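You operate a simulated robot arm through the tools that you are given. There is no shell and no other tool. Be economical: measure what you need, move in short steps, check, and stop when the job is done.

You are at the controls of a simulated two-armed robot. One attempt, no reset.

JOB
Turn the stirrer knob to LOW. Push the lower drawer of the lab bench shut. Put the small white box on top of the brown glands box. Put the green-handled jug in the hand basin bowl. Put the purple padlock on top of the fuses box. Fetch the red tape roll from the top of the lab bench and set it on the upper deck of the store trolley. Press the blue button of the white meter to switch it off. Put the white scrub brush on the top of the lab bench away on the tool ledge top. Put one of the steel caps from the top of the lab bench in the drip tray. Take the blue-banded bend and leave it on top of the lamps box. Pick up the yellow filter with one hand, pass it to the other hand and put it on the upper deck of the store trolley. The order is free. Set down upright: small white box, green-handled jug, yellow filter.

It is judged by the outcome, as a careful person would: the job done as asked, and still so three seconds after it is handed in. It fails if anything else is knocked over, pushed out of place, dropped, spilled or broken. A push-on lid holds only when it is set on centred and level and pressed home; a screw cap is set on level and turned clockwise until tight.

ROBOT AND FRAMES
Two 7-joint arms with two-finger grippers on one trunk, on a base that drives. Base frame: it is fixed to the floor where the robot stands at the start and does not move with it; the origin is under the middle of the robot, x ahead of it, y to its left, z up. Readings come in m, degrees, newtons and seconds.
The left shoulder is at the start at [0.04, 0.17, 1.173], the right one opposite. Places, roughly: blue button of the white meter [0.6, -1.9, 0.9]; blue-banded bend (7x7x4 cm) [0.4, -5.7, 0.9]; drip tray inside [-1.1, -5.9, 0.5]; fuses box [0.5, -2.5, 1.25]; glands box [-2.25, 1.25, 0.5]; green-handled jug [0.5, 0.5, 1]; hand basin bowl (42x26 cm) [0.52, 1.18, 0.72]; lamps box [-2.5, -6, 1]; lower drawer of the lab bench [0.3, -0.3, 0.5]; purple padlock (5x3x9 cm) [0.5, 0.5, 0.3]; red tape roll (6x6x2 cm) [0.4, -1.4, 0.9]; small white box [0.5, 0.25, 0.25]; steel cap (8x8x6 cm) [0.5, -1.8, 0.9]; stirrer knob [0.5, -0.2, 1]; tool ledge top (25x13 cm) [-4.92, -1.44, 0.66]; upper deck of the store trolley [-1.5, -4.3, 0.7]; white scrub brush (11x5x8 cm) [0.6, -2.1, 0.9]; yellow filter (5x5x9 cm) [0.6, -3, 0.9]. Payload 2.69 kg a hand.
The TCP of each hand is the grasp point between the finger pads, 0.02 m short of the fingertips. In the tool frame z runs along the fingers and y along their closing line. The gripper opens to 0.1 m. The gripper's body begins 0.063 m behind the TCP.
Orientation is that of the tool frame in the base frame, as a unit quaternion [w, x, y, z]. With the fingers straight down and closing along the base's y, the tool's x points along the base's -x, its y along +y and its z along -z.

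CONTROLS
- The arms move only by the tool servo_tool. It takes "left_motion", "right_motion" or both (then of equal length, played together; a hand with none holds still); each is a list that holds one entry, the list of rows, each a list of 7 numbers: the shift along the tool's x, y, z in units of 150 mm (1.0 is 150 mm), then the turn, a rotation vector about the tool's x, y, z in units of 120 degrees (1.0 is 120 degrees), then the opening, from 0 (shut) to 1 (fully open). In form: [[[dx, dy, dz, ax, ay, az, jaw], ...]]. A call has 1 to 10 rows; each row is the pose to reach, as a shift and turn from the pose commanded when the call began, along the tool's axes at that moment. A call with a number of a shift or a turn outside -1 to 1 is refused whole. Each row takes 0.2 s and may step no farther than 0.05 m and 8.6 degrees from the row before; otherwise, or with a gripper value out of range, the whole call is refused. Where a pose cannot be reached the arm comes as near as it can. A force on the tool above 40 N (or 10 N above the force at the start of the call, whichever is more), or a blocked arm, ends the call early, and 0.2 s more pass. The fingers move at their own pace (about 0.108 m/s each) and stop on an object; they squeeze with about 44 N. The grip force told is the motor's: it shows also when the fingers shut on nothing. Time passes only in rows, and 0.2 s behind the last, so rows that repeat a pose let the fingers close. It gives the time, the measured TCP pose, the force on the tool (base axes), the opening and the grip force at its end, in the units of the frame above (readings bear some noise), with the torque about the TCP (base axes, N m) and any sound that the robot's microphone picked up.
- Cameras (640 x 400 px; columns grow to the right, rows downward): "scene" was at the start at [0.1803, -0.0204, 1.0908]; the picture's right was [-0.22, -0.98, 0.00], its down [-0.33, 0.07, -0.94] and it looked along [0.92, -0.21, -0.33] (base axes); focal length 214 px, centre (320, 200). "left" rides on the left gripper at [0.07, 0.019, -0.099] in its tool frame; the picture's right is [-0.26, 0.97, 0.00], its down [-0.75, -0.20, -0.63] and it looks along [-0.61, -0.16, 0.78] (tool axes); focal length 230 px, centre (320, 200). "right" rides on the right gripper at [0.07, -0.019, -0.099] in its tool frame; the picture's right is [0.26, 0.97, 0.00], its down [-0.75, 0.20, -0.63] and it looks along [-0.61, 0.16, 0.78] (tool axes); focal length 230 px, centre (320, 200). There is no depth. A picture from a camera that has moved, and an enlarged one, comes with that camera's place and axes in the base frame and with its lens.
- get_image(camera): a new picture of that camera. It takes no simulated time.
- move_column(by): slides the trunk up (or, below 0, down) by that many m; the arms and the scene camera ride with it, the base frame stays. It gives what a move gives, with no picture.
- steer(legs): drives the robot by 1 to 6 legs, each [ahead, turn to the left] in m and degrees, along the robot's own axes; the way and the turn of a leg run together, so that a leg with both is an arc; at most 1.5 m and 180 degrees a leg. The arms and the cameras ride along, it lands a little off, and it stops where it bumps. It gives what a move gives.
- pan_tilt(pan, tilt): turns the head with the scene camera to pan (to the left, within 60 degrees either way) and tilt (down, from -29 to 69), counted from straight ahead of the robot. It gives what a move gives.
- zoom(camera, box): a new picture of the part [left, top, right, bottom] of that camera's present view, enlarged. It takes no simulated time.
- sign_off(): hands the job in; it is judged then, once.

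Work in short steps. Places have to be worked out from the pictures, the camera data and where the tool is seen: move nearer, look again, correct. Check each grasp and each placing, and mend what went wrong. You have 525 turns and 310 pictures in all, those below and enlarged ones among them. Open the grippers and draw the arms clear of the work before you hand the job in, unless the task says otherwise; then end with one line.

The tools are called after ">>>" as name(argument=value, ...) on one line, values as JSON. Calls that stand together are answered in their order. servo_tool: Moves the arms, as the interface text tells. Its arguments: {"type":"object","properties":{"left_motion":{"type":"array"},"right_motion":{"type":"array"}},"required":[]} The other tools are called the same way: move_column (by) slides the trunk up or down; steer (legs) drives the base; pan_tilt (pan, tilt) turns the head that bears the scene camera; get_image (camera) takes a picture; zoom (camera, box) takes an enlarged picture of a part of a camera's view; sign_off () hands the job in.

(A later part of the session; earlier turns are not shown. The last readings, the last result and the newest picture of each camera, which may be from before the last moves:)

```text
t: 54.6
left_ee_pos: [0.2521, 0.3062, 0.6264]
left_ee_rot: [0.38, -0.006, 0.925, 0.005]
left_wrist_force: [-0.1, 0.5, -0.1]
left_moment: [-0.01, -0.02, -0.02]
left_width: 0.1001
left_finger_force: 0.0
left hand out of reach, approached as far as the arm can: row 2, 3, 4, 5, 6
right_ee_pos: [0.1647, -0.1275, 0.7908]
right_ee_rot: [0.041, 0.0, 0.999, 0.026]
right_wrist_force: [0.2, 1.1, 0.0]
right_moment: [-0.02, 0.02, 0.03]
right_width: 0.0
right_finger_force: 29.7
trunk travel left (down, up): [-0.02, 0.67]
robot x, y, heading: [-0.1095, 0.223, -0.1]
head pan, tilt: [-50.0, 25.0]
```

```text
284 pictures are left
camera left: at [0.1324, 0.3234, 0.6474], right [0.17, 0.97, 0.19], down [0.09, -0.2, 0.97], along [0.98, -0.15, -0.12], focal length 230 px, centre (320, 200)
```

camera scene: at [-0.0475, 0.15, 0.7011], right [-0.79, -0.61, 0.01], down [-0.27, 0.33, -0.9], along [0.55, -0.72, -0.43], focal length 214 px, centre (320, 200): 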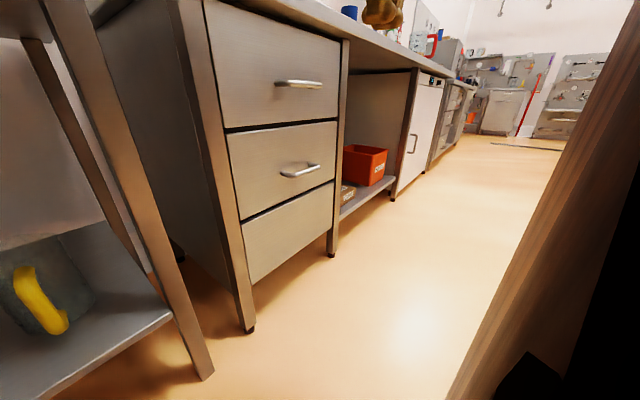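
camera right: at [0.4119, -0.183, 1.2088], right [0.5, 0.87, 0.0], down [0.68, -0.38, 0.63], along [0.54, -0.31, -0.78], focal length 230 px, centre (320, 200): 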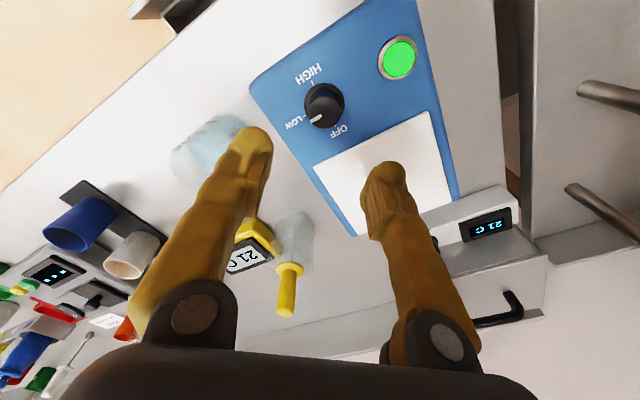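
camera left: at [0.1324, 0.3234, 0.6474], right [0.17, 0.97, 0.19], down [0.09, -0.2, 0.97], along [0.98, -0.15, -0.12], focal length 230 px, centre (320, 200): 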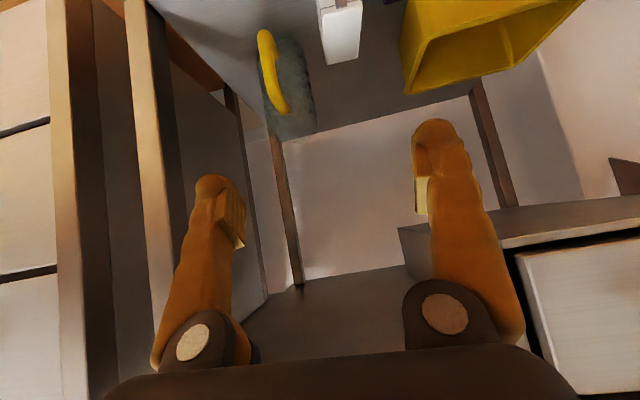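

The low-and-near pose is limited; farther forward is fine. I take a scene picture from here to triangulate the box better.

>>> pan_tilt(pan=10, tilt=45)

>>> zoom(camera="scene", box=[180, 40, 420, 190])

```text
t: 55.9
left_ee_pos: [0.2523, 0.3081, 0.6269]
left_ee_rot: [0.381, -0.006, 0.925, 0.006]
left_wrist_force: [0.4, 0.9, -0.7]
left_moment: [0.0, -0.01, 0.01]
left_width: 0.1
left_finger_force: 0.0
right_ee_pos: [0.1642, -0.126, 0.7908]
right_ee_rot: [0.042, -0.001, 0.999, 0.026]
right_wrist_force: [0.4, 0.0, -0.3]
right_moment: [0.0, -0.01, 0.01]
right_width: 0.0
right_finger_force: 29.6
trunk travel left (down, up): [-0.02, 0.67]
robot x, y, heading: [-0.1088, 0.2229, 0.0]
head pan, tilt: [10.0, 45.0]
```

```text
2.67 times, centred on (300, 115) of scene
camera zoom: at [0.0553, 0.2375, 0.6701], right [0.17, -0.99, 0.0], down [-0.71, -0.12, -0.7], along [0.68, 0.12, -0.72], focal length 572 px, centre (373, 427)
```

zoom: 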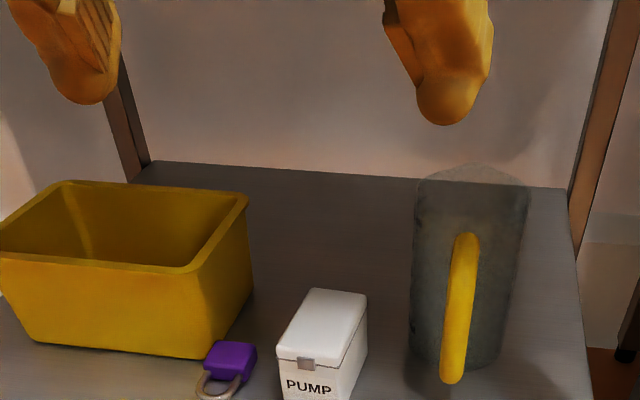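

Box top ≈ (0.487,0.36), z≈0.345, 6 cm wide in y. I move the left hand toward a pre-grasp with the tool tilted 30° from vertical.

>>> servo_tool(left_motion=[[[0, 0.1, 0.2, 0, 0.05, 0, 1], [0, 0.2, 0.4, 0, 0.1, 0, 1], [0.05, 0.3, 0.6, 0, 0.125, 0, 1], [0.08, 0.35, 0.8, 0, 0.125, 0, 1], [0.08, 0.35, 0.92, 0, 0.125, 0, 1]]])

```text
t: 57.1
left_ee_pos: [0.3399, 0.3574, 0.5188]
left_ee_rot: [0.257, -0.007, 0.966, 0.004]
left_wrist_force: [-0.8, 0.3, 0.3]
left_moment: [-0.03, 0.03, -0.01]
left_width: 0.0998
left_finger_force: 0.0
right_ee_pos: [0.165, -0.1264, 0.7907]
right_ee_rot: [0.04, -0.001, 0.999, 0.026]
right_wrist_force: [-0.2, 0.3, -0.6]
right_moment: [0.03, -0.01, 0.02]
right_width: 0.0
right_finger_force: 29.7
trunk travel left (down, up): [-0.02, 0.67]
robot x, y, heading: [-0.1073, 0.2212, -0.3]
head pan, tilt: [10.0, 45.0]
```

Reached as expected. Continue to pre-grasp and look.

>>> servo_tool(left_motion=[[[-0.06, 0, 0.25, 0, 0, 0, 1], [-0.12, 0, 0.5, 0, 0, 0, 1], [-0.17, 0, 0.75, 0, 0, 0, 1], [-0.17, 0, 0.9, 0, 0, 0, 1]]])

>>> get_image(camera="left")

>>> get_image(camera="scene")

```text
t: 58.1
left_ee_pos: [0.4321, 0.3551, 0.4169]
left_ee_rot: [0.257, -0.006, 0.966, 0.003]
left_wrist_force: [0.2, -0.6, -0.6]
left_moment: [-0.02, 0.03, 0.02]
left_width: 0.1001
left_finger_force: 0.1
right_ee_pos: [0.1644, -0.1259, 0.7908]
right_ee_rot: [0.041, -0.001, 0.999, 0.025]
right_wrist_force: [0.0, 0.3, -1.2]
right_moment: [0.02, 0.01, -0.02]
right_width: 0.0
right_finger_force: 29.1
trunk travel left (down, up): [-0.02, 0.67]
robot x, y, heading: [-0.107, 0.2267, -0.0]
head pan, tilt: [10.0, 45.0]
```

```text
282 pictures are left
camera left: at [0.3212, 0.3721, 0.4676], right [0.21, 0.97, 0.13], down [0.34, -0.2, 0.92], along [0.92, -0.15, -0.37], focal length 230 px, centre (320, 200)
```

left: 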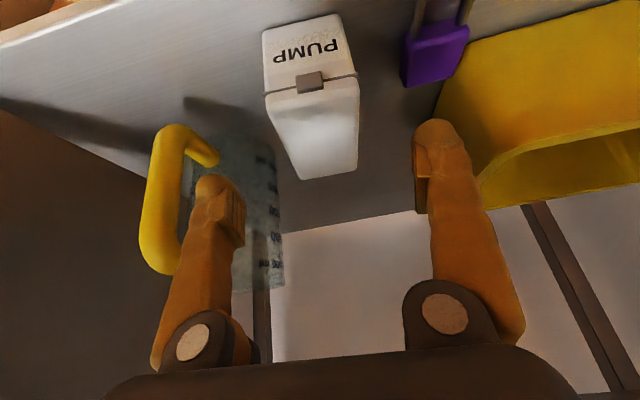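

```text
281 pictures are left
camera scene: at [0.0553, 0.2376, 0.6701], right [0.17, -0.99, 0.0], down [-0.71, -0.12, -0.69], along [0.68, 0.12, -0.72], focal length 214 px, centre (320, 200)
```

scene: 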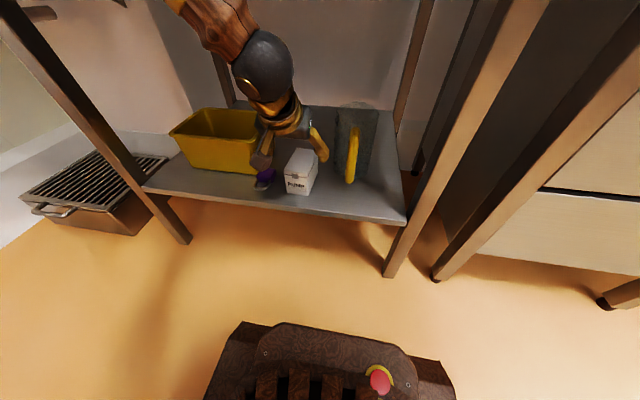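

Box measured precisely: x 0.43–0.555, y 0.329–0.389, z 0.28–0.345. Descend along the tool axis and grasp.

>>> servo_tool(left_motion=[[[0, 0.03, 0.2, 0, 0, 0, 0.85], [0, 0.03, 0.4, 0, 0, 0, 0.85], [0, 0.03, 0.6, 0, 0, 0, 0.85], [0, 0.03, 0.8, 0, 0, 0, 0.85], [0, 0.03, 0.8, 0, 0, 0, 0.3], [0, 0.03, 0.8, 0, 0, 0, 0.3], [0, 0.03, 0.8, 0, 0, 0, 0.3]]])

```text
t: 59.7
left_ee_pos: [0.4931, 0.362, 0.3137]
left_ee_rot: [0.257, -0.007, 0.966, 0.004]
left_wrist_force: [1.9, -1.7, 5.1]
left_moment: [-0.27, -0.05, -0.02]
left_width: 0.0574
left_finger_force: 44.2
right_ee_pos: [0.1641, -0.1276, 0.7911]
right_ee_rot: [0.041, -0.001, 0.999, 0.027]
right_wrist_force: [0.7, 0.3, -0.3]
right_moment: [0.03, -0.01, 0.02]
right_width: 0.0
right_finger_force: 30.0
trunk travel left (down, up): [-0.02, 0.67]
robot x, y, heading: [-0.108, 0.2214, -0.1]
head pan, tilt: [10.0, 45.0]
```

Grasped (57 mm). Lift 5 cm then withdraw toward the robot.

>>> servo_tool(left_motion=[[[-0.083, 0, -0.144, 0, 0, 0, 0.3], [-0.167, 0, -0.289, 0, 0, 0, 0.3], [-0.167, 0, -0.5, 0, 0, 0, 0.3], [-0.1, 0, -0.75, 0, 0, 0, 0.3], [0, 0, -1.0, 0, 0, 0, 0.3]]])

>>> get_image(camera="scene")

```text
t: 60.9
left_ee_pos: [0.4166, 0.3616, 0.4441]
left_ee_rot: [0.257, -0.007, 0.966, 0.005]
left_wrist_force: [-0.3, 0.3, -1.4]
left_moment: [0.02, -0.02, -0.02]
left_width: 0.0571
left_finger_force: 44.0
right_ee_pos: [0.1662, -0.1276, 0.7913]
right_ee_rot: [0.041, -0.001, 0.999, 0.025]
right_wrist_force: [-0.4, 0.4, -0.2]
right_moment: [-0.01, 0.02, -0.04]
right_width: 0.0
right_finger_force: 29.4
trunk travel left (down, up): [-0.02, 0.67]
robot x, y, heading: [-0.1091, 0.2217, -0.2]
head pan, tilt: [10.0, 45.0]
```

```text
280 pictures are left
camera scene: at [0.0555, 0.2376, 0.6701], right [0.17, -0.99, 0.0], down [-0.71, -0.12, -0.69], along [0.68, 0.12, -0.72], focal length 214 px, centre (320, 200)
```

scene: 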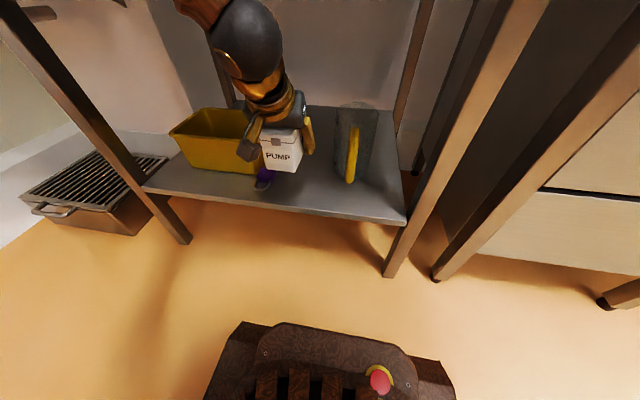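

Good. Back away and turn left to look for the glands box.

>>> steer(legs=[[-0.45, 0], [0, 70]])

>>> pan_tilt(pan=50, tilt=10)

>>> get_image(camera="scene")

```text
t: 66.8
left_ee_pos: [-0.5153, 0.7685, 0.4451]
left_ee_rot: [0.206, -0.571, 0.78, 0.153]
left_wrist_force: [0.2, 0.9, -2.1]
left_moment: [0.02, 0.0, 0.01]
left_width: 0.0571
left_finger_force: 43.9
right_ee_pos: [-0.1217, 0.3786, 0.7974]
right_ee_rot: [0.023, -0.585, 0.809, 0.06]
right_wrist_force: [0.6, 0.8, 0.4]
right_moment: [0.02, -0.02, 0.02]
right_width: 0.0
right_finger_force: 29.4
trunk travel left (down, up): [-0.02, 0.67]
robot x, y, heading: [-0.5418, 0.2231, 71.3]
head pan, tilt: [10.0, 45.0]
```

```text
t: 67.9
left_ee_pos: [-0.518, 0.762, 0.4529]
left_ee_rot: [0.213, -0.57, 0.777, 0.159]
left_wrist_force: [0.5, -0.2, -1.5]
left_moment: [0.02, -0.02, 0.01]
left_width: 0.057
left_finger_force: 44.1
right_ee_pos: [-0.1263, 0.3659, 0.7924]
right_ee_rot: [0.015, -0.586, 0.808, 0.055]
right_wrist_force: [0.3, 0.3, -0.4]
right_moment: [0.02, 0.0, 0.01]
right_width: 0.0001
right_finger_force: 28.7
trunk travel left (down, up): [-0.02, 0.67]
robot x, y, heading: [-0.5454, 0.2281, 71.5]
head pan, tilt: [50.0, 10.0]
```

```text
279 pictures are left
camera scene: at [-0.5657, 0.3834, 0.7253], right [0.85, 0.52, -0.01], down [0.09, -0.17, -0.98], along [-0.51, 0.84, -0.19], focal length 214 px, centre (320, 200)
```

scene: 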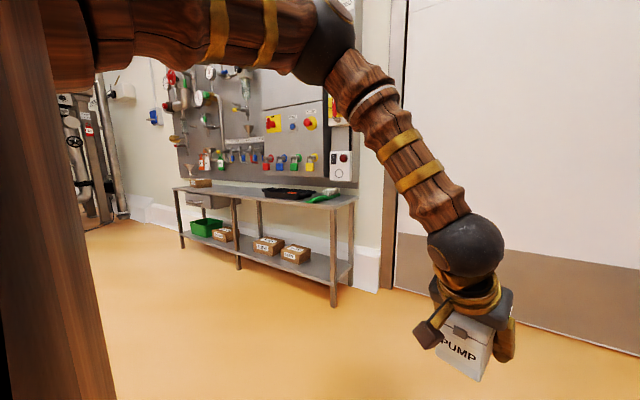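

There are brown boxes on the lower shelf of the table at the +y wall. Zoom for labels.

>>> zoom(camera="scene", box=[170, 170, 370, 295])

>>> steer(legs=[[0, 98], [1.1, 0]])

>>> pan_tilt(pan=-50, tilt=20)

>>> get_image(camera="scene")

```text
3.20 times, centred on (270, 232) of scene
camera zoom: at [-0.5657, 0.3834, 0.7253], right [0.85, 0.52, -0.01], down [0.09, -0.17, -0.98], along [-0.51, 0.84, -0.19], focal length 686 px, centre (480, 96)
```

zoom: 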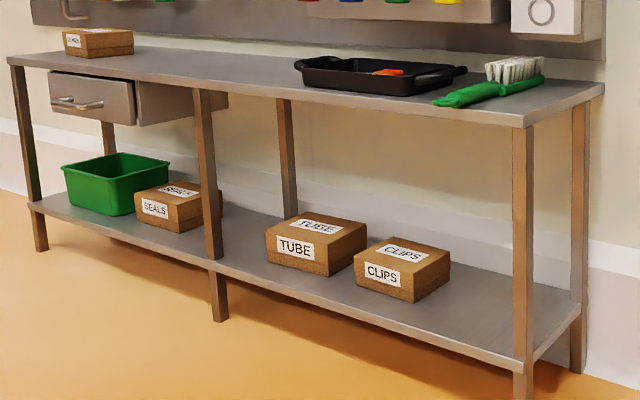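

```text
t: 77.8
left_ee_pos: [-2.1698, 0.3264, 0.4524]
left_ee_rot: [-0.017, 0.962, -0.064, -0.265]
left_wrist_force: [-1.2, -0.6, -1.9]
left_moment: [-0.04, 0.03, -0.03]
left_width: 0.0574
left_finger_force: 43.9
right_ee_pos: [-1.8487, 0.7872, 0.7987]
right_ee_rot: [0.037, 0.995, -0.07, -0.061]
right_wrist_force: [-0.4, -0.7, 0.1]
right_moment: [0.03, 0.06, 0.02]
right_width: 0.0
right_finger_force: 28.8
trunk travel left (down, up): [-0.02, 0.67]
robot x, y, heading: [-1.6352, 0.3939, 171.5]
head pan, tilt: [50.0, 10.0]
```

```text
t: 79.6
left_ee_pos: [-2.1621, 0.3247, 0.4626]
left_ee_rot: [-0.017, 0.96, -0.065, -0.273]
left_wrist_force: [0.1, 0.6, -1.4]
left_moment: [-0.02, 0.04, -0.02]
left_width: 0.0568
left_finger_force: 44.2
right_ee_pos: [-1.8364, 0.7838, 0.7953]
right_ee_rot: [0.039, 0.995, -0.071, -0.053]
right_wrist_force: [-1.0, 0.2, 0.2]
right_moment: [-0.02, -0.01, -0.01]
right_width: 0.0
right_finger_force: 29.2
trunk travel left (down, up): [-0.02, 0.67]
robot x, y, heading: [-1.6385, 0.3943, 171.5]
head pan, tilt: [-50.0, 20.0]
```

```text
277 pictures are left
camera scene: at [-1.7653, 0.4841, 0.7091], right [0.85, 0.52, 0.01], down [0.19, -0.29, -0.94], along [-0.48, 0.8, -0.35], focal length 214 px, centre (320, 200)
```

scene: 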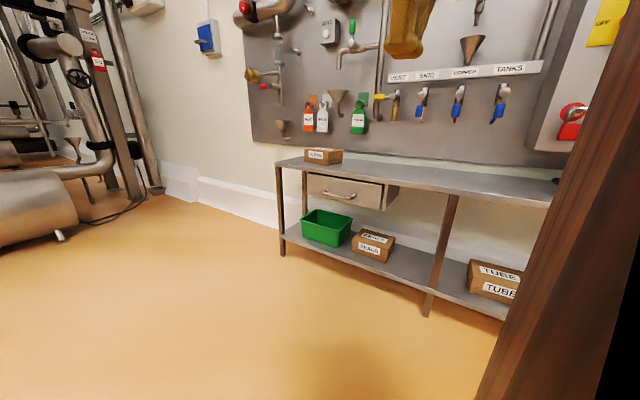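

A box on the table top at far left matches (-2.25,1.25). Zoom for its label.

>>> zoom(camera="scene", box=[270, 130, 400, 211])

```text
4.92 times, centred on (335, 170) of scene
camera zoom: at [-1.7653, 0.4841, 0.7091], right [0.85, 0.52, 0.01], down [0.19, -0.29, -0.94], along [-0.48, 0.8, -0.35], focal length 1056 px, centre (246, 345)
```

zoom: 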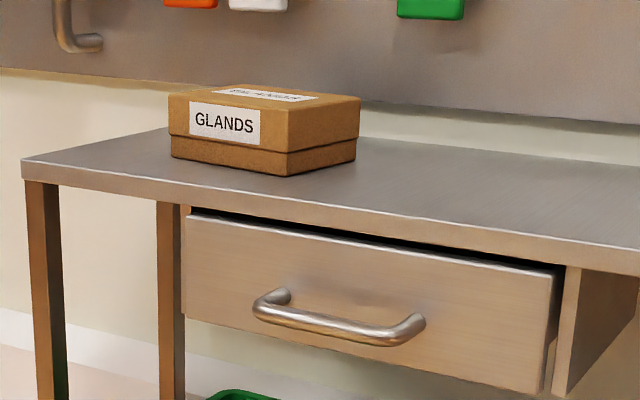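

Confirmed GLANDS. Raise the column 0.3 and drive to face it.

>>> move_column(by=0.3)

>>> steer(legs=[[0, -4], [0.49, 0], [0, -78]])

>>> pan_tilt(pan=15, tilt=35)

>>> get_image(camera="scene")

```text
t: 82.6
left_ee_pos: [-2.163, 0.3258, 0.7613]
left_ee_rot: [-0.018, 0.96, -0.065, -0.273]
left_wrist_force: [0.2, 0.2, -1.3]
left_moment: [-0.02, 0.02, 0.01]
left_width: 0.0568
left_finger_force: 43.8
right_ee_pos: [-1.8361, 0.7835, 1.0933]
right_ee_rot: [0.04, 0.995, -0.072, -0.047]
right_wrist_force: [-0.5, -0.1, 1.1]
right_moment: [-0.01, 0.0, 0.03]
right_width: 0.0
right_finger_force: 29.3
trunk travel left (down, up): [-0.32, 0.37]
robot x, y, heading: [-1.6359, 0.3904, 171.3]
head pan, tilt: [-50.0, 20.0]
```

```text
t: 89.3
left_ee_pos: [-2.2691, 1.0047, 0.7605]
left_ee_rot: [-0.189, 0.693, -0.667, -0.197]
left_wrist_force: [0.8, -0.2, -2.2]
left_moment: [0.01, 0.01, 0.03]
left_width: 0.0569
left_finger_force: 44.2
right_ee_pos: [-1.7597, 0.7637, 1.1009]
right_ee_rot: [-0.012, 0.716, -0.694, -0.076]
right_wrist_force: [0.6, 1.0, -0.6]
right_moment: [-0.03, 0.0, 0.0]
right_width: 0.0
right_finger_force: 29.4
trunk travel left (down, up): [-0.32, 0.37]
robot x, y, heading: [-2.1212, 0.4962, 91.3]
head pan, tilt: [-50.0, 20.0]
```

```text
t: 90.7
left_ee_pos: [-2.2681, 0.9957, 0.7696]
left_ee_rot: [-0.195, 0.691, -0.665, -0.202]
left_wrist_force: [0.2, -0.2, -2.0]
left_moment: [0.03, 0.0, 0.02]
left_width: 0.0568
left_finger_force: 44.9
right_ee_pos: [-1.7595, 0.7475, 1.0948]
right_ee_rot: [-0.002, 0.716, -0.695, -0.067]
right_wrist_force: [0.0, 0.3, -0.3]
right_moment: [-0.05, -0.01, 0.0]
right_width: 0.0
right_finger_force: 29.4
trunk travel left (down, up): [-0.32, 0.37]
robot x, y, heading: [-2.121, 0.4953, 91.3]
head pan, tilt: [15.0, 35.0]
```

```text
275 pictures are left
camera scene: at [-2.1453, 0.6692, 0.9848], right [0.96, 0.28, 0.0], down [0.16, -0.56, -0.81], along [-0.23, 0.78, -0.59], focal length 214 px, centre (320, 200)
```

scene: 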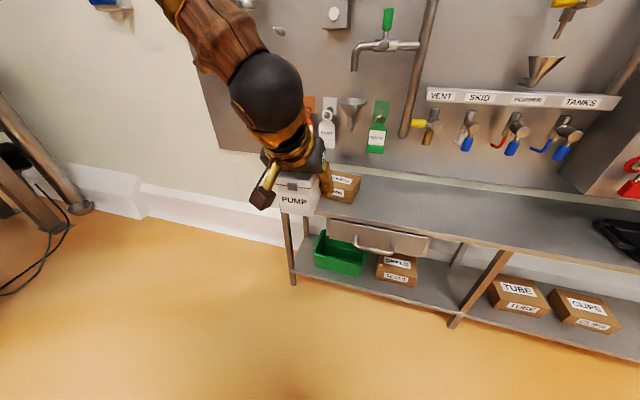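

Zoom for the glands box edges.

>>> zoom(camera="scene", box=[250, 150, 410, 250])

>>> get_image(camera="left")

```text
4.00 times, centred on (330, 200) of scene
camera zoom: at [-2.1453, 0.6692, 0.9848], right [0.96, 0.28, 0.0], down [0.16, -0.56, -0.81], along [-0.23, 0.78, -0.59], focal length 858 px, centre (280, 200)
```

zoom: 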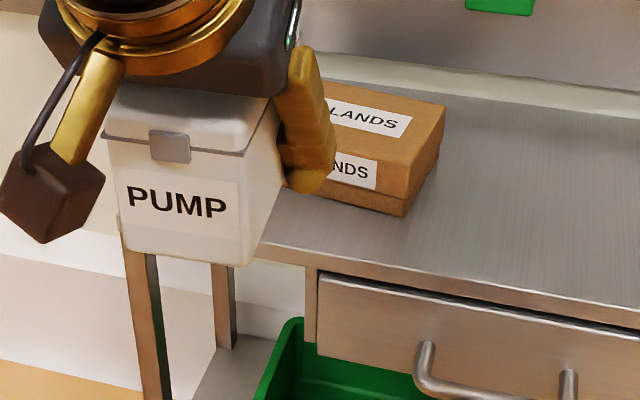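

```text
273 pictures are left
camera left: at [-2.283, 0.8817, 0.8155], right [-0.97, 0.18, 0.14], down [0.19, 0.3, 0.94], along [0.13, 0.94, -0.32], focal length 230 px, centre (320, 200)
```

left: 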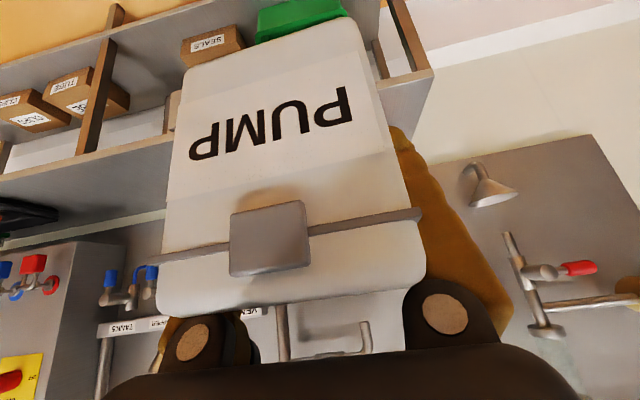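

Glands box top z≈0.565, centre ≈(-2.284,1.377), slightly rotated. Drive ahead 0.32 m.

>>> steer(legs=[[0.32, 0]])

>>> pan_tilt(pan=10, tilt=45)

>>> get_image(camera="scene")

```text
t: 92.8
left_ee_pos: [-2.2759, 1.3095, 0.7691]
left_ee_rot: [-0.196, 0.692, -0.665, -0.202]
left_wrist_force: [-1.2, -0.7, -2.4]
left_moment: [0.02, -0.01, 0.02]
left_width: 0.0571
left_finger_force: 44.4
right_ee_pos: [-1.7664, 1.0616, 1.0952]
right_ee_rot: [-0.002, 0.716, -0.695, -0.066]
right_wrist_force: [0.1, -0.5, -0.9]
right_moment: [-0.05, 0.02, 0.0]
right_width: 0.0
right_finger_force: 29.5
trunk travel left (down, up): [-0.32, 0.37]
robot x, y, heading: [-2.1235, 0.8124, 91.4]
head pan, tilt: [15.0, 35.0]
```

```text
t: 93.5
left_ee_pos: [-2.2736, 1.2972, 0.7776]
left_ee_rot: [-0.202, 0.69, -0.663, -0.208]
left_wrist_force: [0.3, 0.6, -2.2]
left_moment: [0.02, 0.04, 0.02]
left_width: 0.0569
left_finger_force: 44.1
right_ee_pos: [-1.7664, 1.0435, 1.0886]
right_ee_rot: [0.011, 0.716, -0.696, -0.061]
right_wrist_force: [0.2, -0.4, -0.3]
right_moment: [-0.02, 0.0, 0.01]
right_width: 0.0
right_finger_force: 29.5
trunk travel left (down, up): [-0.32, 0.37]
robot x, y, heading: [-2.1266, 0.8106, 91.4]
head pan, tilt: [10.0, 45.0]
```

```text
272 pictures are left
camera scene: at [-2.1437, 0.9778, 0.9701], right [0.98, 0.2, 0.0], down [0.14, -0.71, -0.7], along [-0.14, 0.68, -0.72], focal length 214 px, centre (320, 200)
```

scene: 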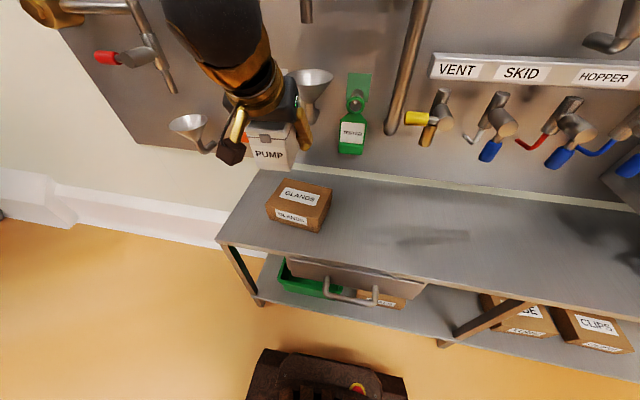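

>>> zoom(camera="scene", box=[220, 140, 380, 240])

```text
4.00 times, centred on (300, 190) of scene
camera zoom: at [-2.1437, 0.9778, 0.9701], right [0.98, 0.2, 0.0], down [0.14, -0.71, -0.7], along [-0.14, 0.68, -0.72], focal length 858 px, centre (400, 240)
```

zoom: 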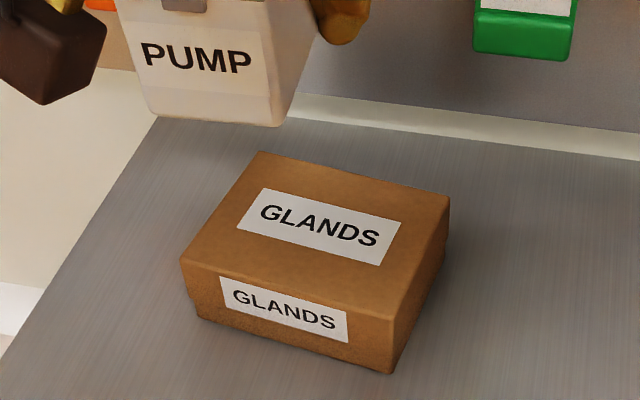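

Glands centre ≈ (-2.278,1.362), top 0.565. Move over it, fixing the 4° pitch drift, and descend most of the way.

>>> servo_tool(left_motion=[[[-0.15, 0.02, 0.1, 0, 0.033, 0, 0.3], [-0.36, 0.02, 0.24, 0, 0.033, 0, 0.3], [-0.25, 0.02, 0.45, 0, 0.033, 0, 0.3], [-0.05, 0.02, 0.7, 0, 0.033, 0, 0.3], [0.1, 0.02, 0.92, 0, 0.033, 0, 0.3], [0.1, 0.02, 0.92, 0, 0.033, 0, 0.3]]])

>>> zoom(camera="scene", box=[220, 120, 380, 240])

```text
t: 94.9
left_ee_pos: [-2.2789, 1.3617, 0.6546]
left_ee_rot: [-0.18, 0.696, -0.67, -0.184]
left_wrist_force: [0.3, -0.4, -1.2]
left_moment: [0.05, 0.02, 0.02]
left_width: 0.0563
left_finger_force: 43.8
right_ee_pos: [-1.7662, 1.0438, 1.0894]
right_ee_rot: [0.01, 0.715, -0.697, -0.061]
right_wrist_force: [-0.4, 0.1, -0.7]
right_moment: [-0.02, 0.01, 0.0]
right_width: 0.0
right_finger_force: 29.4
trunk travel left (down, up): [-0.32, 0.37]
robot x, y, heading: [-2.1246, 0.8093, 91.4]
head pan, tilt: [10.0, 45.0]
```

```text
3.33 times, centred on (300, 180) of scene
camera zoom: at [-2.1436, 0.9775, 0.9701], right [0.98, 0.2, 0.0], down [0.14, -0.71, -0.69], along [-0.14, 0.68, -0.72], focal length 715 px, centre (387, 267)
```

zoom: 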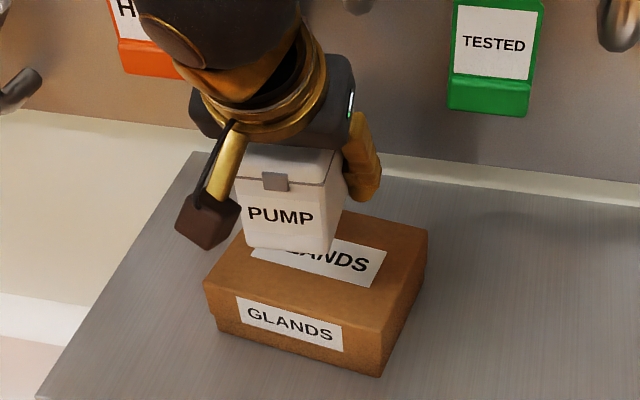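

Over the box and level. Descend 5.5 cm slowly to contact.

>>> servo_tool(left_motion=[[[0.08, 0, 0.138, 0, 0, 0, 0.3], [0.12, 0, 0.208, 0, 0, 0, 0.3], [0.15, 0, 0.26, 0, 0, 0, 0.3], [0.165, 0, 0.286, 0, 0, 0, 0.3], [0.175, 0, 0.303, 0, 0, 0, 0.3], [0.185, 0, 0.32, 0, 0, 0, 0.3]]])

>>> zoom(camera="scene", box=[220, 120, 380, 240])

```text
t: 96.3
left_ee_pos: [-2.2794, 1.3626, 0.6039]
left_ee_rot: [-0.181, 0.696, -0.67, -0.186]
left_wrist_force: [-2.2, -4.8, 19.0]
left_moment: [-1.48, 0.54, -0.07]
left_width: 0.0567
left_finger_force: 43.8
right_ee_pos: [-1.7662, 1.0424, 1.091]
right_ee_rot: [0.01, 0.716, -0.696, -0.061]
right_wrist_force: [0.7, 0.8, 0.3]
right_moment: [-0.02, -0.01, 0.01]
right_width: 0.0
right_finger_force: 29.7
trunk travel left (down, up): [-0.32, 0.37]
robot x, y, heading: [-2.1261, 0.8135, 91.5]
head pan, tilt: [10.0, 45.0]
```

```text
3.33 times, centred on (300, 180) of scene
camera zoom: at [-2.1434, 0.9762, 0.9706], right [0.98, 0.2, 0.0], down [0.14, -0.7, -0.7], along [-0.14, 0.68, -0.72], focal length 715 px, centre (387, 267)
```

zoom: 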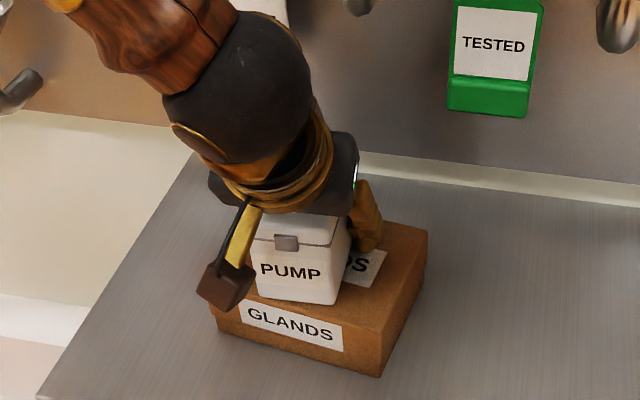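

In contact (19 N). Relieve slightly and release, then withdraw.

>>> servo_tool(left_motion=[[[-0.01, 0, -0.0175, 0, 0, 0, 0.3], [-0.01, 0, -0.0175, 0, 0, 0, 0.9], [-0.01, 0, -0.0175, 0, 0, 0, 0.9], [-0.01, 0, -0.2, 0, 0, 0, 0.9], [-0.01, 0, -0.45, 0, 0, 0, 0.9], [-0.01, 0, -0.75, 0, 0, 0, 0.9], [-0.01, 0, -1.0, 0, 0, 0, 0.9]]])

>>> zoom(camera="scene", box=[200, 100, 400, 240])

```text
t: 97.9
left_ee_pos: [-2.2774, 1.2859, 0.7328]
left_ee_rot: [-0.177, 0.697, -0.67, -0.184]
left_wrist_force: [-0.5, -0.5, -1.4]
left_moment: [0.04, -0.02, -0.03]
left_width: 0.0904
left_finger_force: 0.1
right_ee_pos: [-1.7667, 1.0445, 1.0894]
right_ee_rot: [0.01, 0.716, -0.696, -0.06]
right_wrist_force: [-0.6, 0.2, 0.3]
right_moment: [0.02, 0.0, 0.03]
right_width: 0.0
right_finger_force: 29.4
trunk travel left (down, up): [-0.32, 0.37]
robot x, y, heading: [-2.1255, 0.8104, 91.3]
head pan, tilt: [10.0, 45.0]
```

```text
2.86 times, centred on (300, 170) of scene
camera zoom: at [-2.1436, 0.9773, 0.9701], right [0.98, 0.2, 0.0], down [0.14, -0.71, -0.7], along [-0.14, 0.68, -0.72], focal length 613 px, centre (377, 286)
```

zoom: 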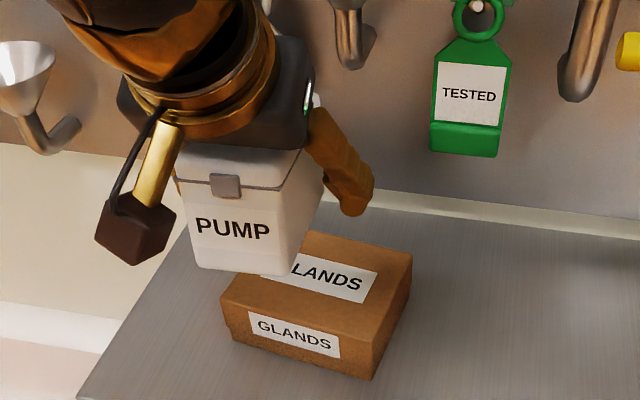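

The box seems to have come along with the open gripper. I check through the left camera.

>>> get_image(camera="left")

>>> get_image(camera="scene")

```text
267 pictures are left
camera left: at [-2.2924, 1.1752, 0.7832], right [-0.97, 0.19, 0.13], down [0.18, 0.35, 0.92], along [0.13, 0.92, -0.37], focal length 230 px, centre (320, 200)
```

left: 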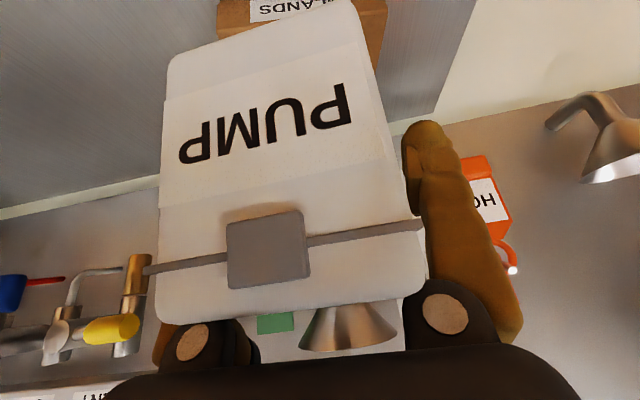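

```text
266 pictures are left
camera scene: at [-2.1436, 0.9773, 0.9701], right [0.98, 0.2, 0.0], down [0.14, -0.71, -0.7], along [-0.14, 0.68, -0.72], focal length 214 px, centre (320, 200)
```

scene: 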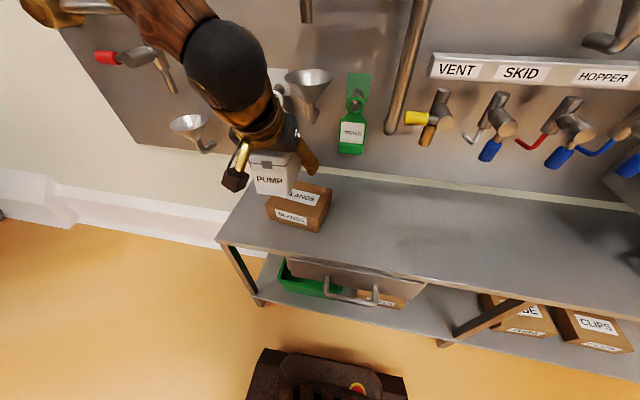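

The box clings to one finger. I go back down to the contact pose before freeing it.

>>> servo_tool(left_motion=[[[0, 0, 0.25, 0, 0, 0, 0.9], [0, 0, 0.5, 0, 0, 0, 0.9], [0, 0, 0.75, 0, 0, 0, 0.9], [0, 0, 0.9, 0, 0, 0, 0.9], [0, 0, 0.96, 0, 0, 0, 0.9], [0, 0, 0.98, 0, 0, 0, 0.9]]])

>>> zoom(camera="scene", box=[220, 120, 380, 240])

>>> get_image(camera="left")

```text
t: 99.3
left_ee_pos: [-2.2794, 1.3625, 0.6046]
left_ee_rot: [-0.18, 0.696, -0.67, -0.184]
left_wrist_force: [0.1, -0.8, 0.2]
left_moment: [-0.04, -0.01, -0.01]
left_width: 0.0899
left_finger_force: 0.2
right_ee_pos: [-1.7666, 1.0438, 1.0899]
right_ee_rot: [0.011, 0.716, -0.695, -0.06]
right_wrist_force: [0.3, -1.1, -0.1]
right_moment: [-0.01, 0.0, 0.01]
right_width: 0.0
right_finger_force: 29.9
trunk travel left (down, up): [-0.32, 0.37]
robot x, y, heading: [-2.1247, 0.8132, 91.3]
head pan, tilt: [10.0, 45.0]
```

```text
3.33 times, centred on (300, 180) of scene
camera zoom: at [-2.1436, 0.9775, 0.9701], right [0.98, 0.2, 0.0], down [0.14, -0.71, -0.69], along [-0.14, 0.68, -0.72], focal length 715 px, centre (387, 267)
```

zoom: 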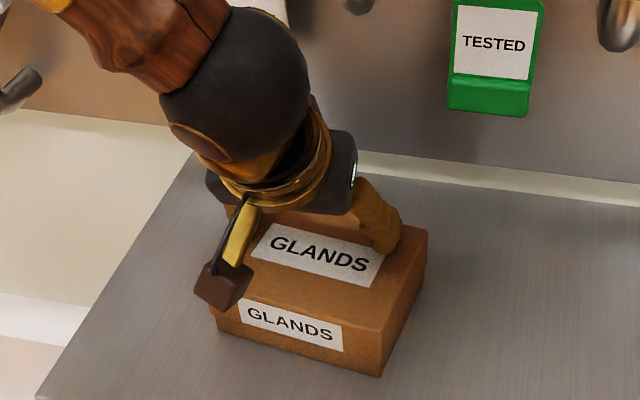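

```text
264 pictures are left
camera left: at [-2.2943, 1.251, 0.6548], right [-0.97, 0.19, 0.12], down [0.18, 0.35, 0.92], along [0.13, 0.92, -0.37], focal length 230 px, centre (320, 200)
```

left: 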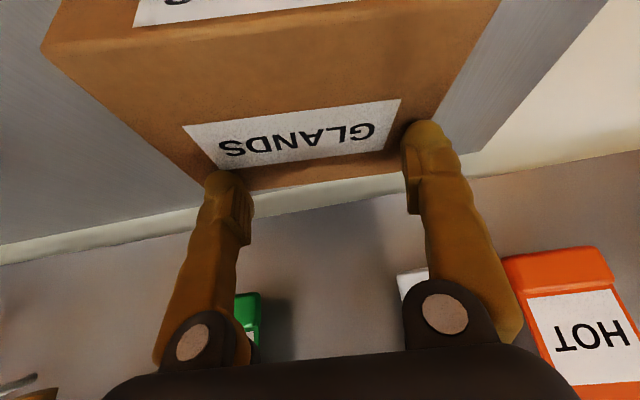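

The box dropped off during the motion. I pull back up and look for it.

>>> servo_tool(left_motion=[[[0, 0, -0.25, 0, 0, 0, 0.9], [0, 0, -0.5, 0, 0, 0, 0.9], [0, 0, -0.75, 0, 0, 0, 0.9], [0, 0, -1.0, 0, 0, 0, 0.9]]])

>>> get_image(camera="scene")

>>> get_image(camera="left")

```text
t: 100.3
left_ee_pos: [-2.2744, 1.2852, 0.7338]
left_ee_rot: [-0.179, 0.697, -0.67, -0.184]
left_wrist_force: [0.6, -0.6, -0.4]
left_moment: [-0.01, -0.01, 0.0]
left_width: 0.0899
left_finger_force: 0.0
right_ee_pos: [-1.7663, 1.0431, 1.0907]
right_ee_rot: [0.011, 0.716, -0.695, -0.061]
right_wrist_force: [-0.5, -0.5, 0.1]
right_moment: [-0.01, 0.01, 0.01]
right_width: 0.0001
right_finger_force: 29.8
trunk travel left (down, up): [-0.32, 0.37]
robot x, y, heading: [-2.1272, 0.8091, 91.3]
head pan, tilt: [10.0, 45.0]
```

```text
263 pictures are left
camera scene: at [-2.1436, 0.9771, 0.9702], right [0.98, 0.2, 0.0], down [0.14, -0.71, -0.7], along [-0.14, 0.68, -0.72], focal length 214 px, centre (320, 200)
```

scene: 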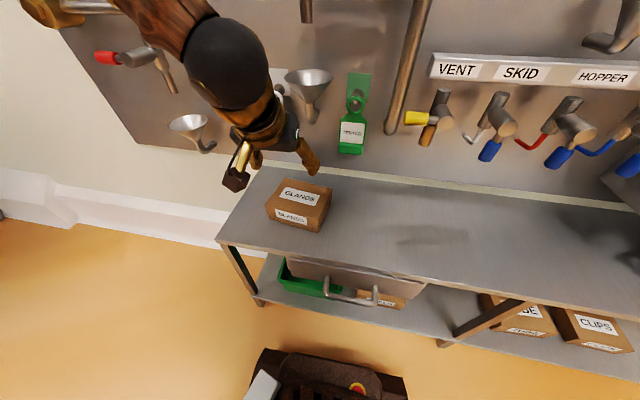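

```text
262 pictures are left
camera left: at [-2.29, 1.1736, 0.7849], right [-0.97, 0.19, 0.13], down [0.18, 0.35, 0.92], along [0.13, 0.92, -0.37], focal length 230 px, centre (320, 200)
```

left: 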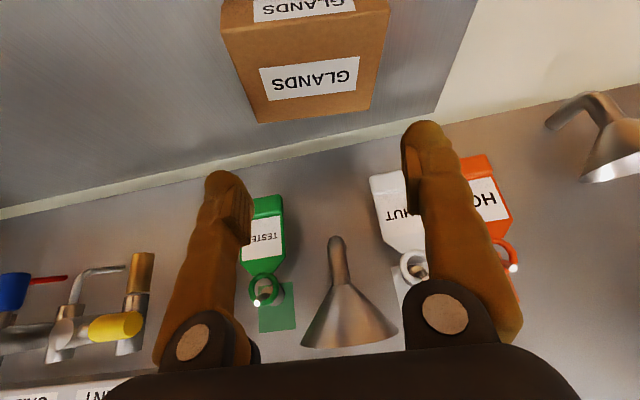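

The box landed on my robot's base. I look down at it.

>>> pan_tilt(pan=20, tilt=69)

>>> get_image(camera="scene")

```text
t: 101.2
left_ee_pos: [-2.2748, 1.2848, 0.7327]
left_ee_rot: [-0.179, 0.697, -0.67, -0.184]
left_wrist_force: [-0.5, 0.5, 0.3]
left_moment: [0.02, -0.01, -0.02]
left_width: 0.0898
left_finger_force: 0.0
right_ee_pos: [-1.7671, 1.0428, 1.0896]
right_ee_rot: [0.011, 0.716, -0.695, -0.06]
right_wrist_force: [0.6, -1.6, 0.2]
right_moment: [0.0, 0.01, 0.0]
right_width: 0.0
right_finger_force: 29.3
trunk travel left (down, up): [-0.32, 0.37]
robot x, y, heading: [-2.128, 0.8085, 91.5]
head pan, tilt: [20.0, 68.8]
```

```text
261 pictures are left
camera scene: at [-2.148, 0.9494, 0.9417], right [0.93, 0.36, -0.01], down [0.34, -0.87, -0.35], along [-0.13, 0.32, -0.94], focal length 214 px, centre (320, 200)
```

scene: 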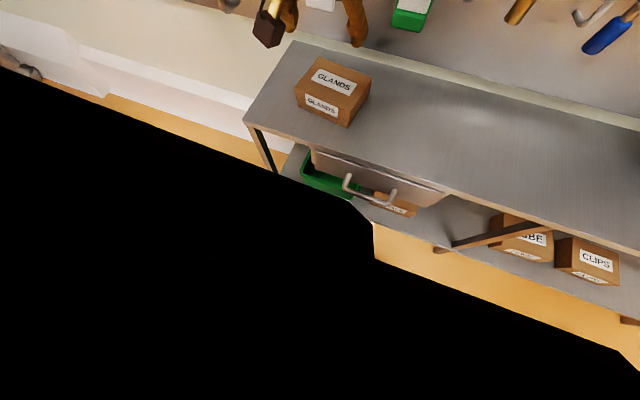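

>>> pan_tilt(pan=0, tilt=55)

>>> zoom(camera="scene", box=[160, 200, 480, 400])

```text
t: 102.0
left_ee_pos: [-2.2751, 1.2846, 0.7346]
left_ee_rot: [-0.178, 0.697, -0.67, -0.184]
left_wrist_force: [-0.4, 0.2, -0.2]
left_moment: [0.0, 0.0, -0.03]
left_width: 0.0902
left_finger_force: 0.0
right_ee_pos: [-1.7659, 1.0444, 1.0909]
right_ee_rot: [0.011, 0.715, -0.696, -0.061]
right_wrist_force: [0.3, -1.0, 0.8]
right_moment: [0.03, 0.04, 0.05]
right_width: 0.0
right_finger_force: 29.8
trunk travel left (down, up): [-0.32, 0.37]
robot x, y, heading: [-2.1268, 0.8132, 91.3]
head pan, tilt: [0.0, 55.0]
```

```text
2.00 times, centred on (320, 300) of scene
camera zoom: at [-2.1294, 0.9696, 0.9568], right [1.0, 0.02, 0.0], down [0.02, -0.83, -0.56], along [-0.01, 0.56, -0.83], focal length 429 px, centre (320, 0)
```

zoom: 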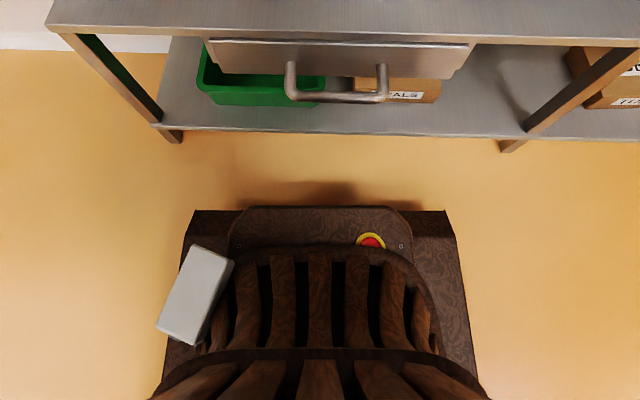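

The box rests closed on the base's left side, about 0.15 m ahead and 0.16 m left of the axis. I bring the left hand back above it, vertical, to look.

>>> servo_tool(left_motion=[[[0.2, 0, -0.12, 0, 0.05, 0, 0.9], [0.45, 0, -0.26, 0, 0.1, 0, 0.9], [0.7, 0, -0.4, 0, 0.15, 0, 0.9], [0.95, 0, -0.55, 0, 0.2, 0, 0.9], [0.98, 0, -0.567, 0, 0.25, 0, 0.9]]])

>>> servo_tool(left_motion=[[[0.2, 0, 0.25, 0, 0, 0, 0.9], [0.4, 0, 0.5, 0, 0, 0, 0.9], [0.6, 0, 0.75, 0, 0, 0, 0.9], [0.7, 0, 1.0, 0, 0, 0, 0.9]]])

>>> get_image(camera="left")

```text
t: 103.2
left_ee_pos: [-2.2705, 1.1156, 0.7374]
left_ee_rot: [0.001, 0.721, -0.693, 0.005]
left_wrist_force: [0.0, 0.1, -0.6]
left_moment: [0.0, 0.0, -0.01]
left_width: 0.0898
left_finger_force: 0.1
right_ee_pos: [-1.7657, 1.0437, 1.0898]
right_ee_rot: [0.01, 0.716, -0.696, -0.06]
right_wrist_force: [0.9, 0.6, 0.1]
right_moment: [0.0, -0.03, -0.01]
right_width: 0.0
right_finger_force: 29.5
trunk travel left (down, up): [-0.32, 0.37]
robot x, y, heading: [-2.1279, 0.8124, 91.2]
head pan, tilt: [0.0, 55.0]
```

```text
t: 104.2
left_ee_pos: [-2.2643, 1.0073, 0.5872]
left_ee_rot: [0.001, 0.721, -0.692, 0.002]
left_wrist_force: [0.4, 0.3, 0.5]
left_moment: [-0.02, 0.01, 0.02]
left_width: 0.0901
left_finger_force: 0.1
right_ee_pos: [-1.7666, 1.0434, 1.0906]
right_ee_rot: [0.011, 0.715, -0.696, -0.06]
right_wrist_force: [0.0, -0.1, 0.4]
right_moment: [0.0, 0.02, 0.01]
right_width: 0.0
right_finger_force: 29.0
trunk travel left (down, up): [-0.32, 0.37]
robot x, y, heading: [-2.1281, 0.8139, 91.5]
head pan, tilt: [0.0, 55.0]
```

```text
259 pictures are left
camera left: at [-2.2826, 0.9375, 0.6858], right [-0.98, 0.22, 0.0], down [0.17, 0.76, 0.63], along [0.14, 0.61, -0.78], focal length 230 px, centre (320, 200)
```

left: 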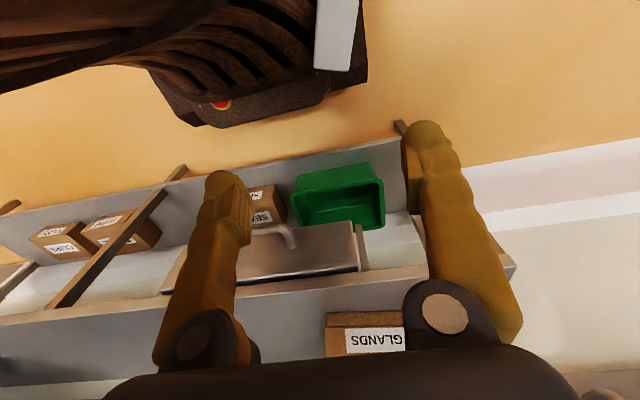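

>>> pan_tilt(pan=0, tilt=62)

>>> zoom(camera="scene", box=[200, 225, 360, 325])

```text
t: 104.9
left_ee_pos: [-2.265, 1.0083, 0.5883]
left_ee_rot: [0.001, 0.721, -0.693, 0.004]
left_wrist_force: [-0.8, 0.5, 0.9]
left_moment: [0.02, 0.0, 0.01]
left_width: 0.09
left_finger_force: 0.0
right_ee_pos: [-1.7659, 1.043, 1.0901]
right_ee_rot: [0.011, 0.716, -0.695, -0.06]
right_wrist_force: [0.1, 0.5, -0.4]
right_moment: [0.03, 0.0, -0.01]
right_width: 0.0
right_finger_force: 29.5
trunk travel left (down, up): [-0.32, 0.37]
robot x, y, heading: [-2.1255, 0.8142, 91.4]
head pan, tilt: [0.0, 62.0]
```

```text
4.00 times, centred on (280, 275) of scene
camera zoom: at [-2.1292, 0.9616, 0.9486], right [1.0, 0.02, 0.0], down [0.02, -0.89, -0.45], along [-0.01, 0.45, -0.89], focal length 858 px, centre (480, -100)
```

zoom: 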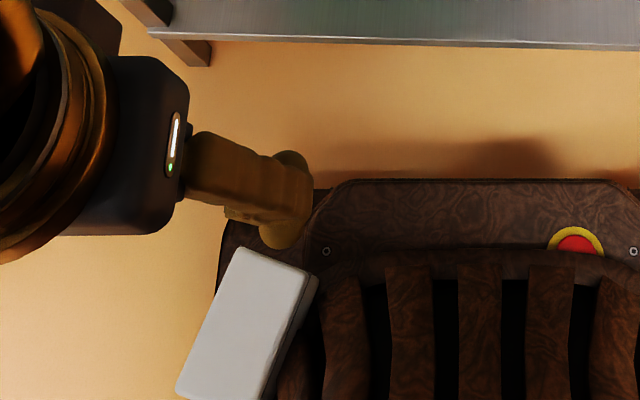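

>>> zoom(camera="scene", box=[225, 275, 305, 345])

>>> get_image(camera="right")

```text
5.71 times, centred on (265, 310) of scene
camera zoom: at [-2.1292, 0.9616, 0.9486], right [1.0, 0.02, 0.0], down [0.02, -0.89, -0.45], along [-0.01, 0.45, -0.89], focal length 1226 px, centre (634, -429)
```

zoom: 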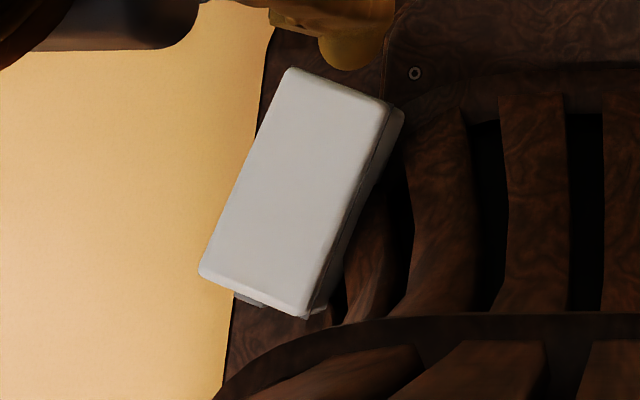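

```text
256 pictures are left
camera right: at [-1.7374, 0.9678, 1.1818], right [-0.95, -0.29, 0.08], down [-0.15, 0.7, 0.7], along [-0.26, 0.66, -0.71], focal length 230 px, centre (320, 200)
```

right: 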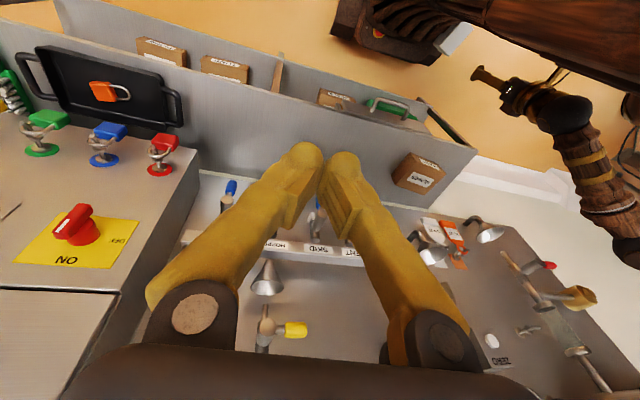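

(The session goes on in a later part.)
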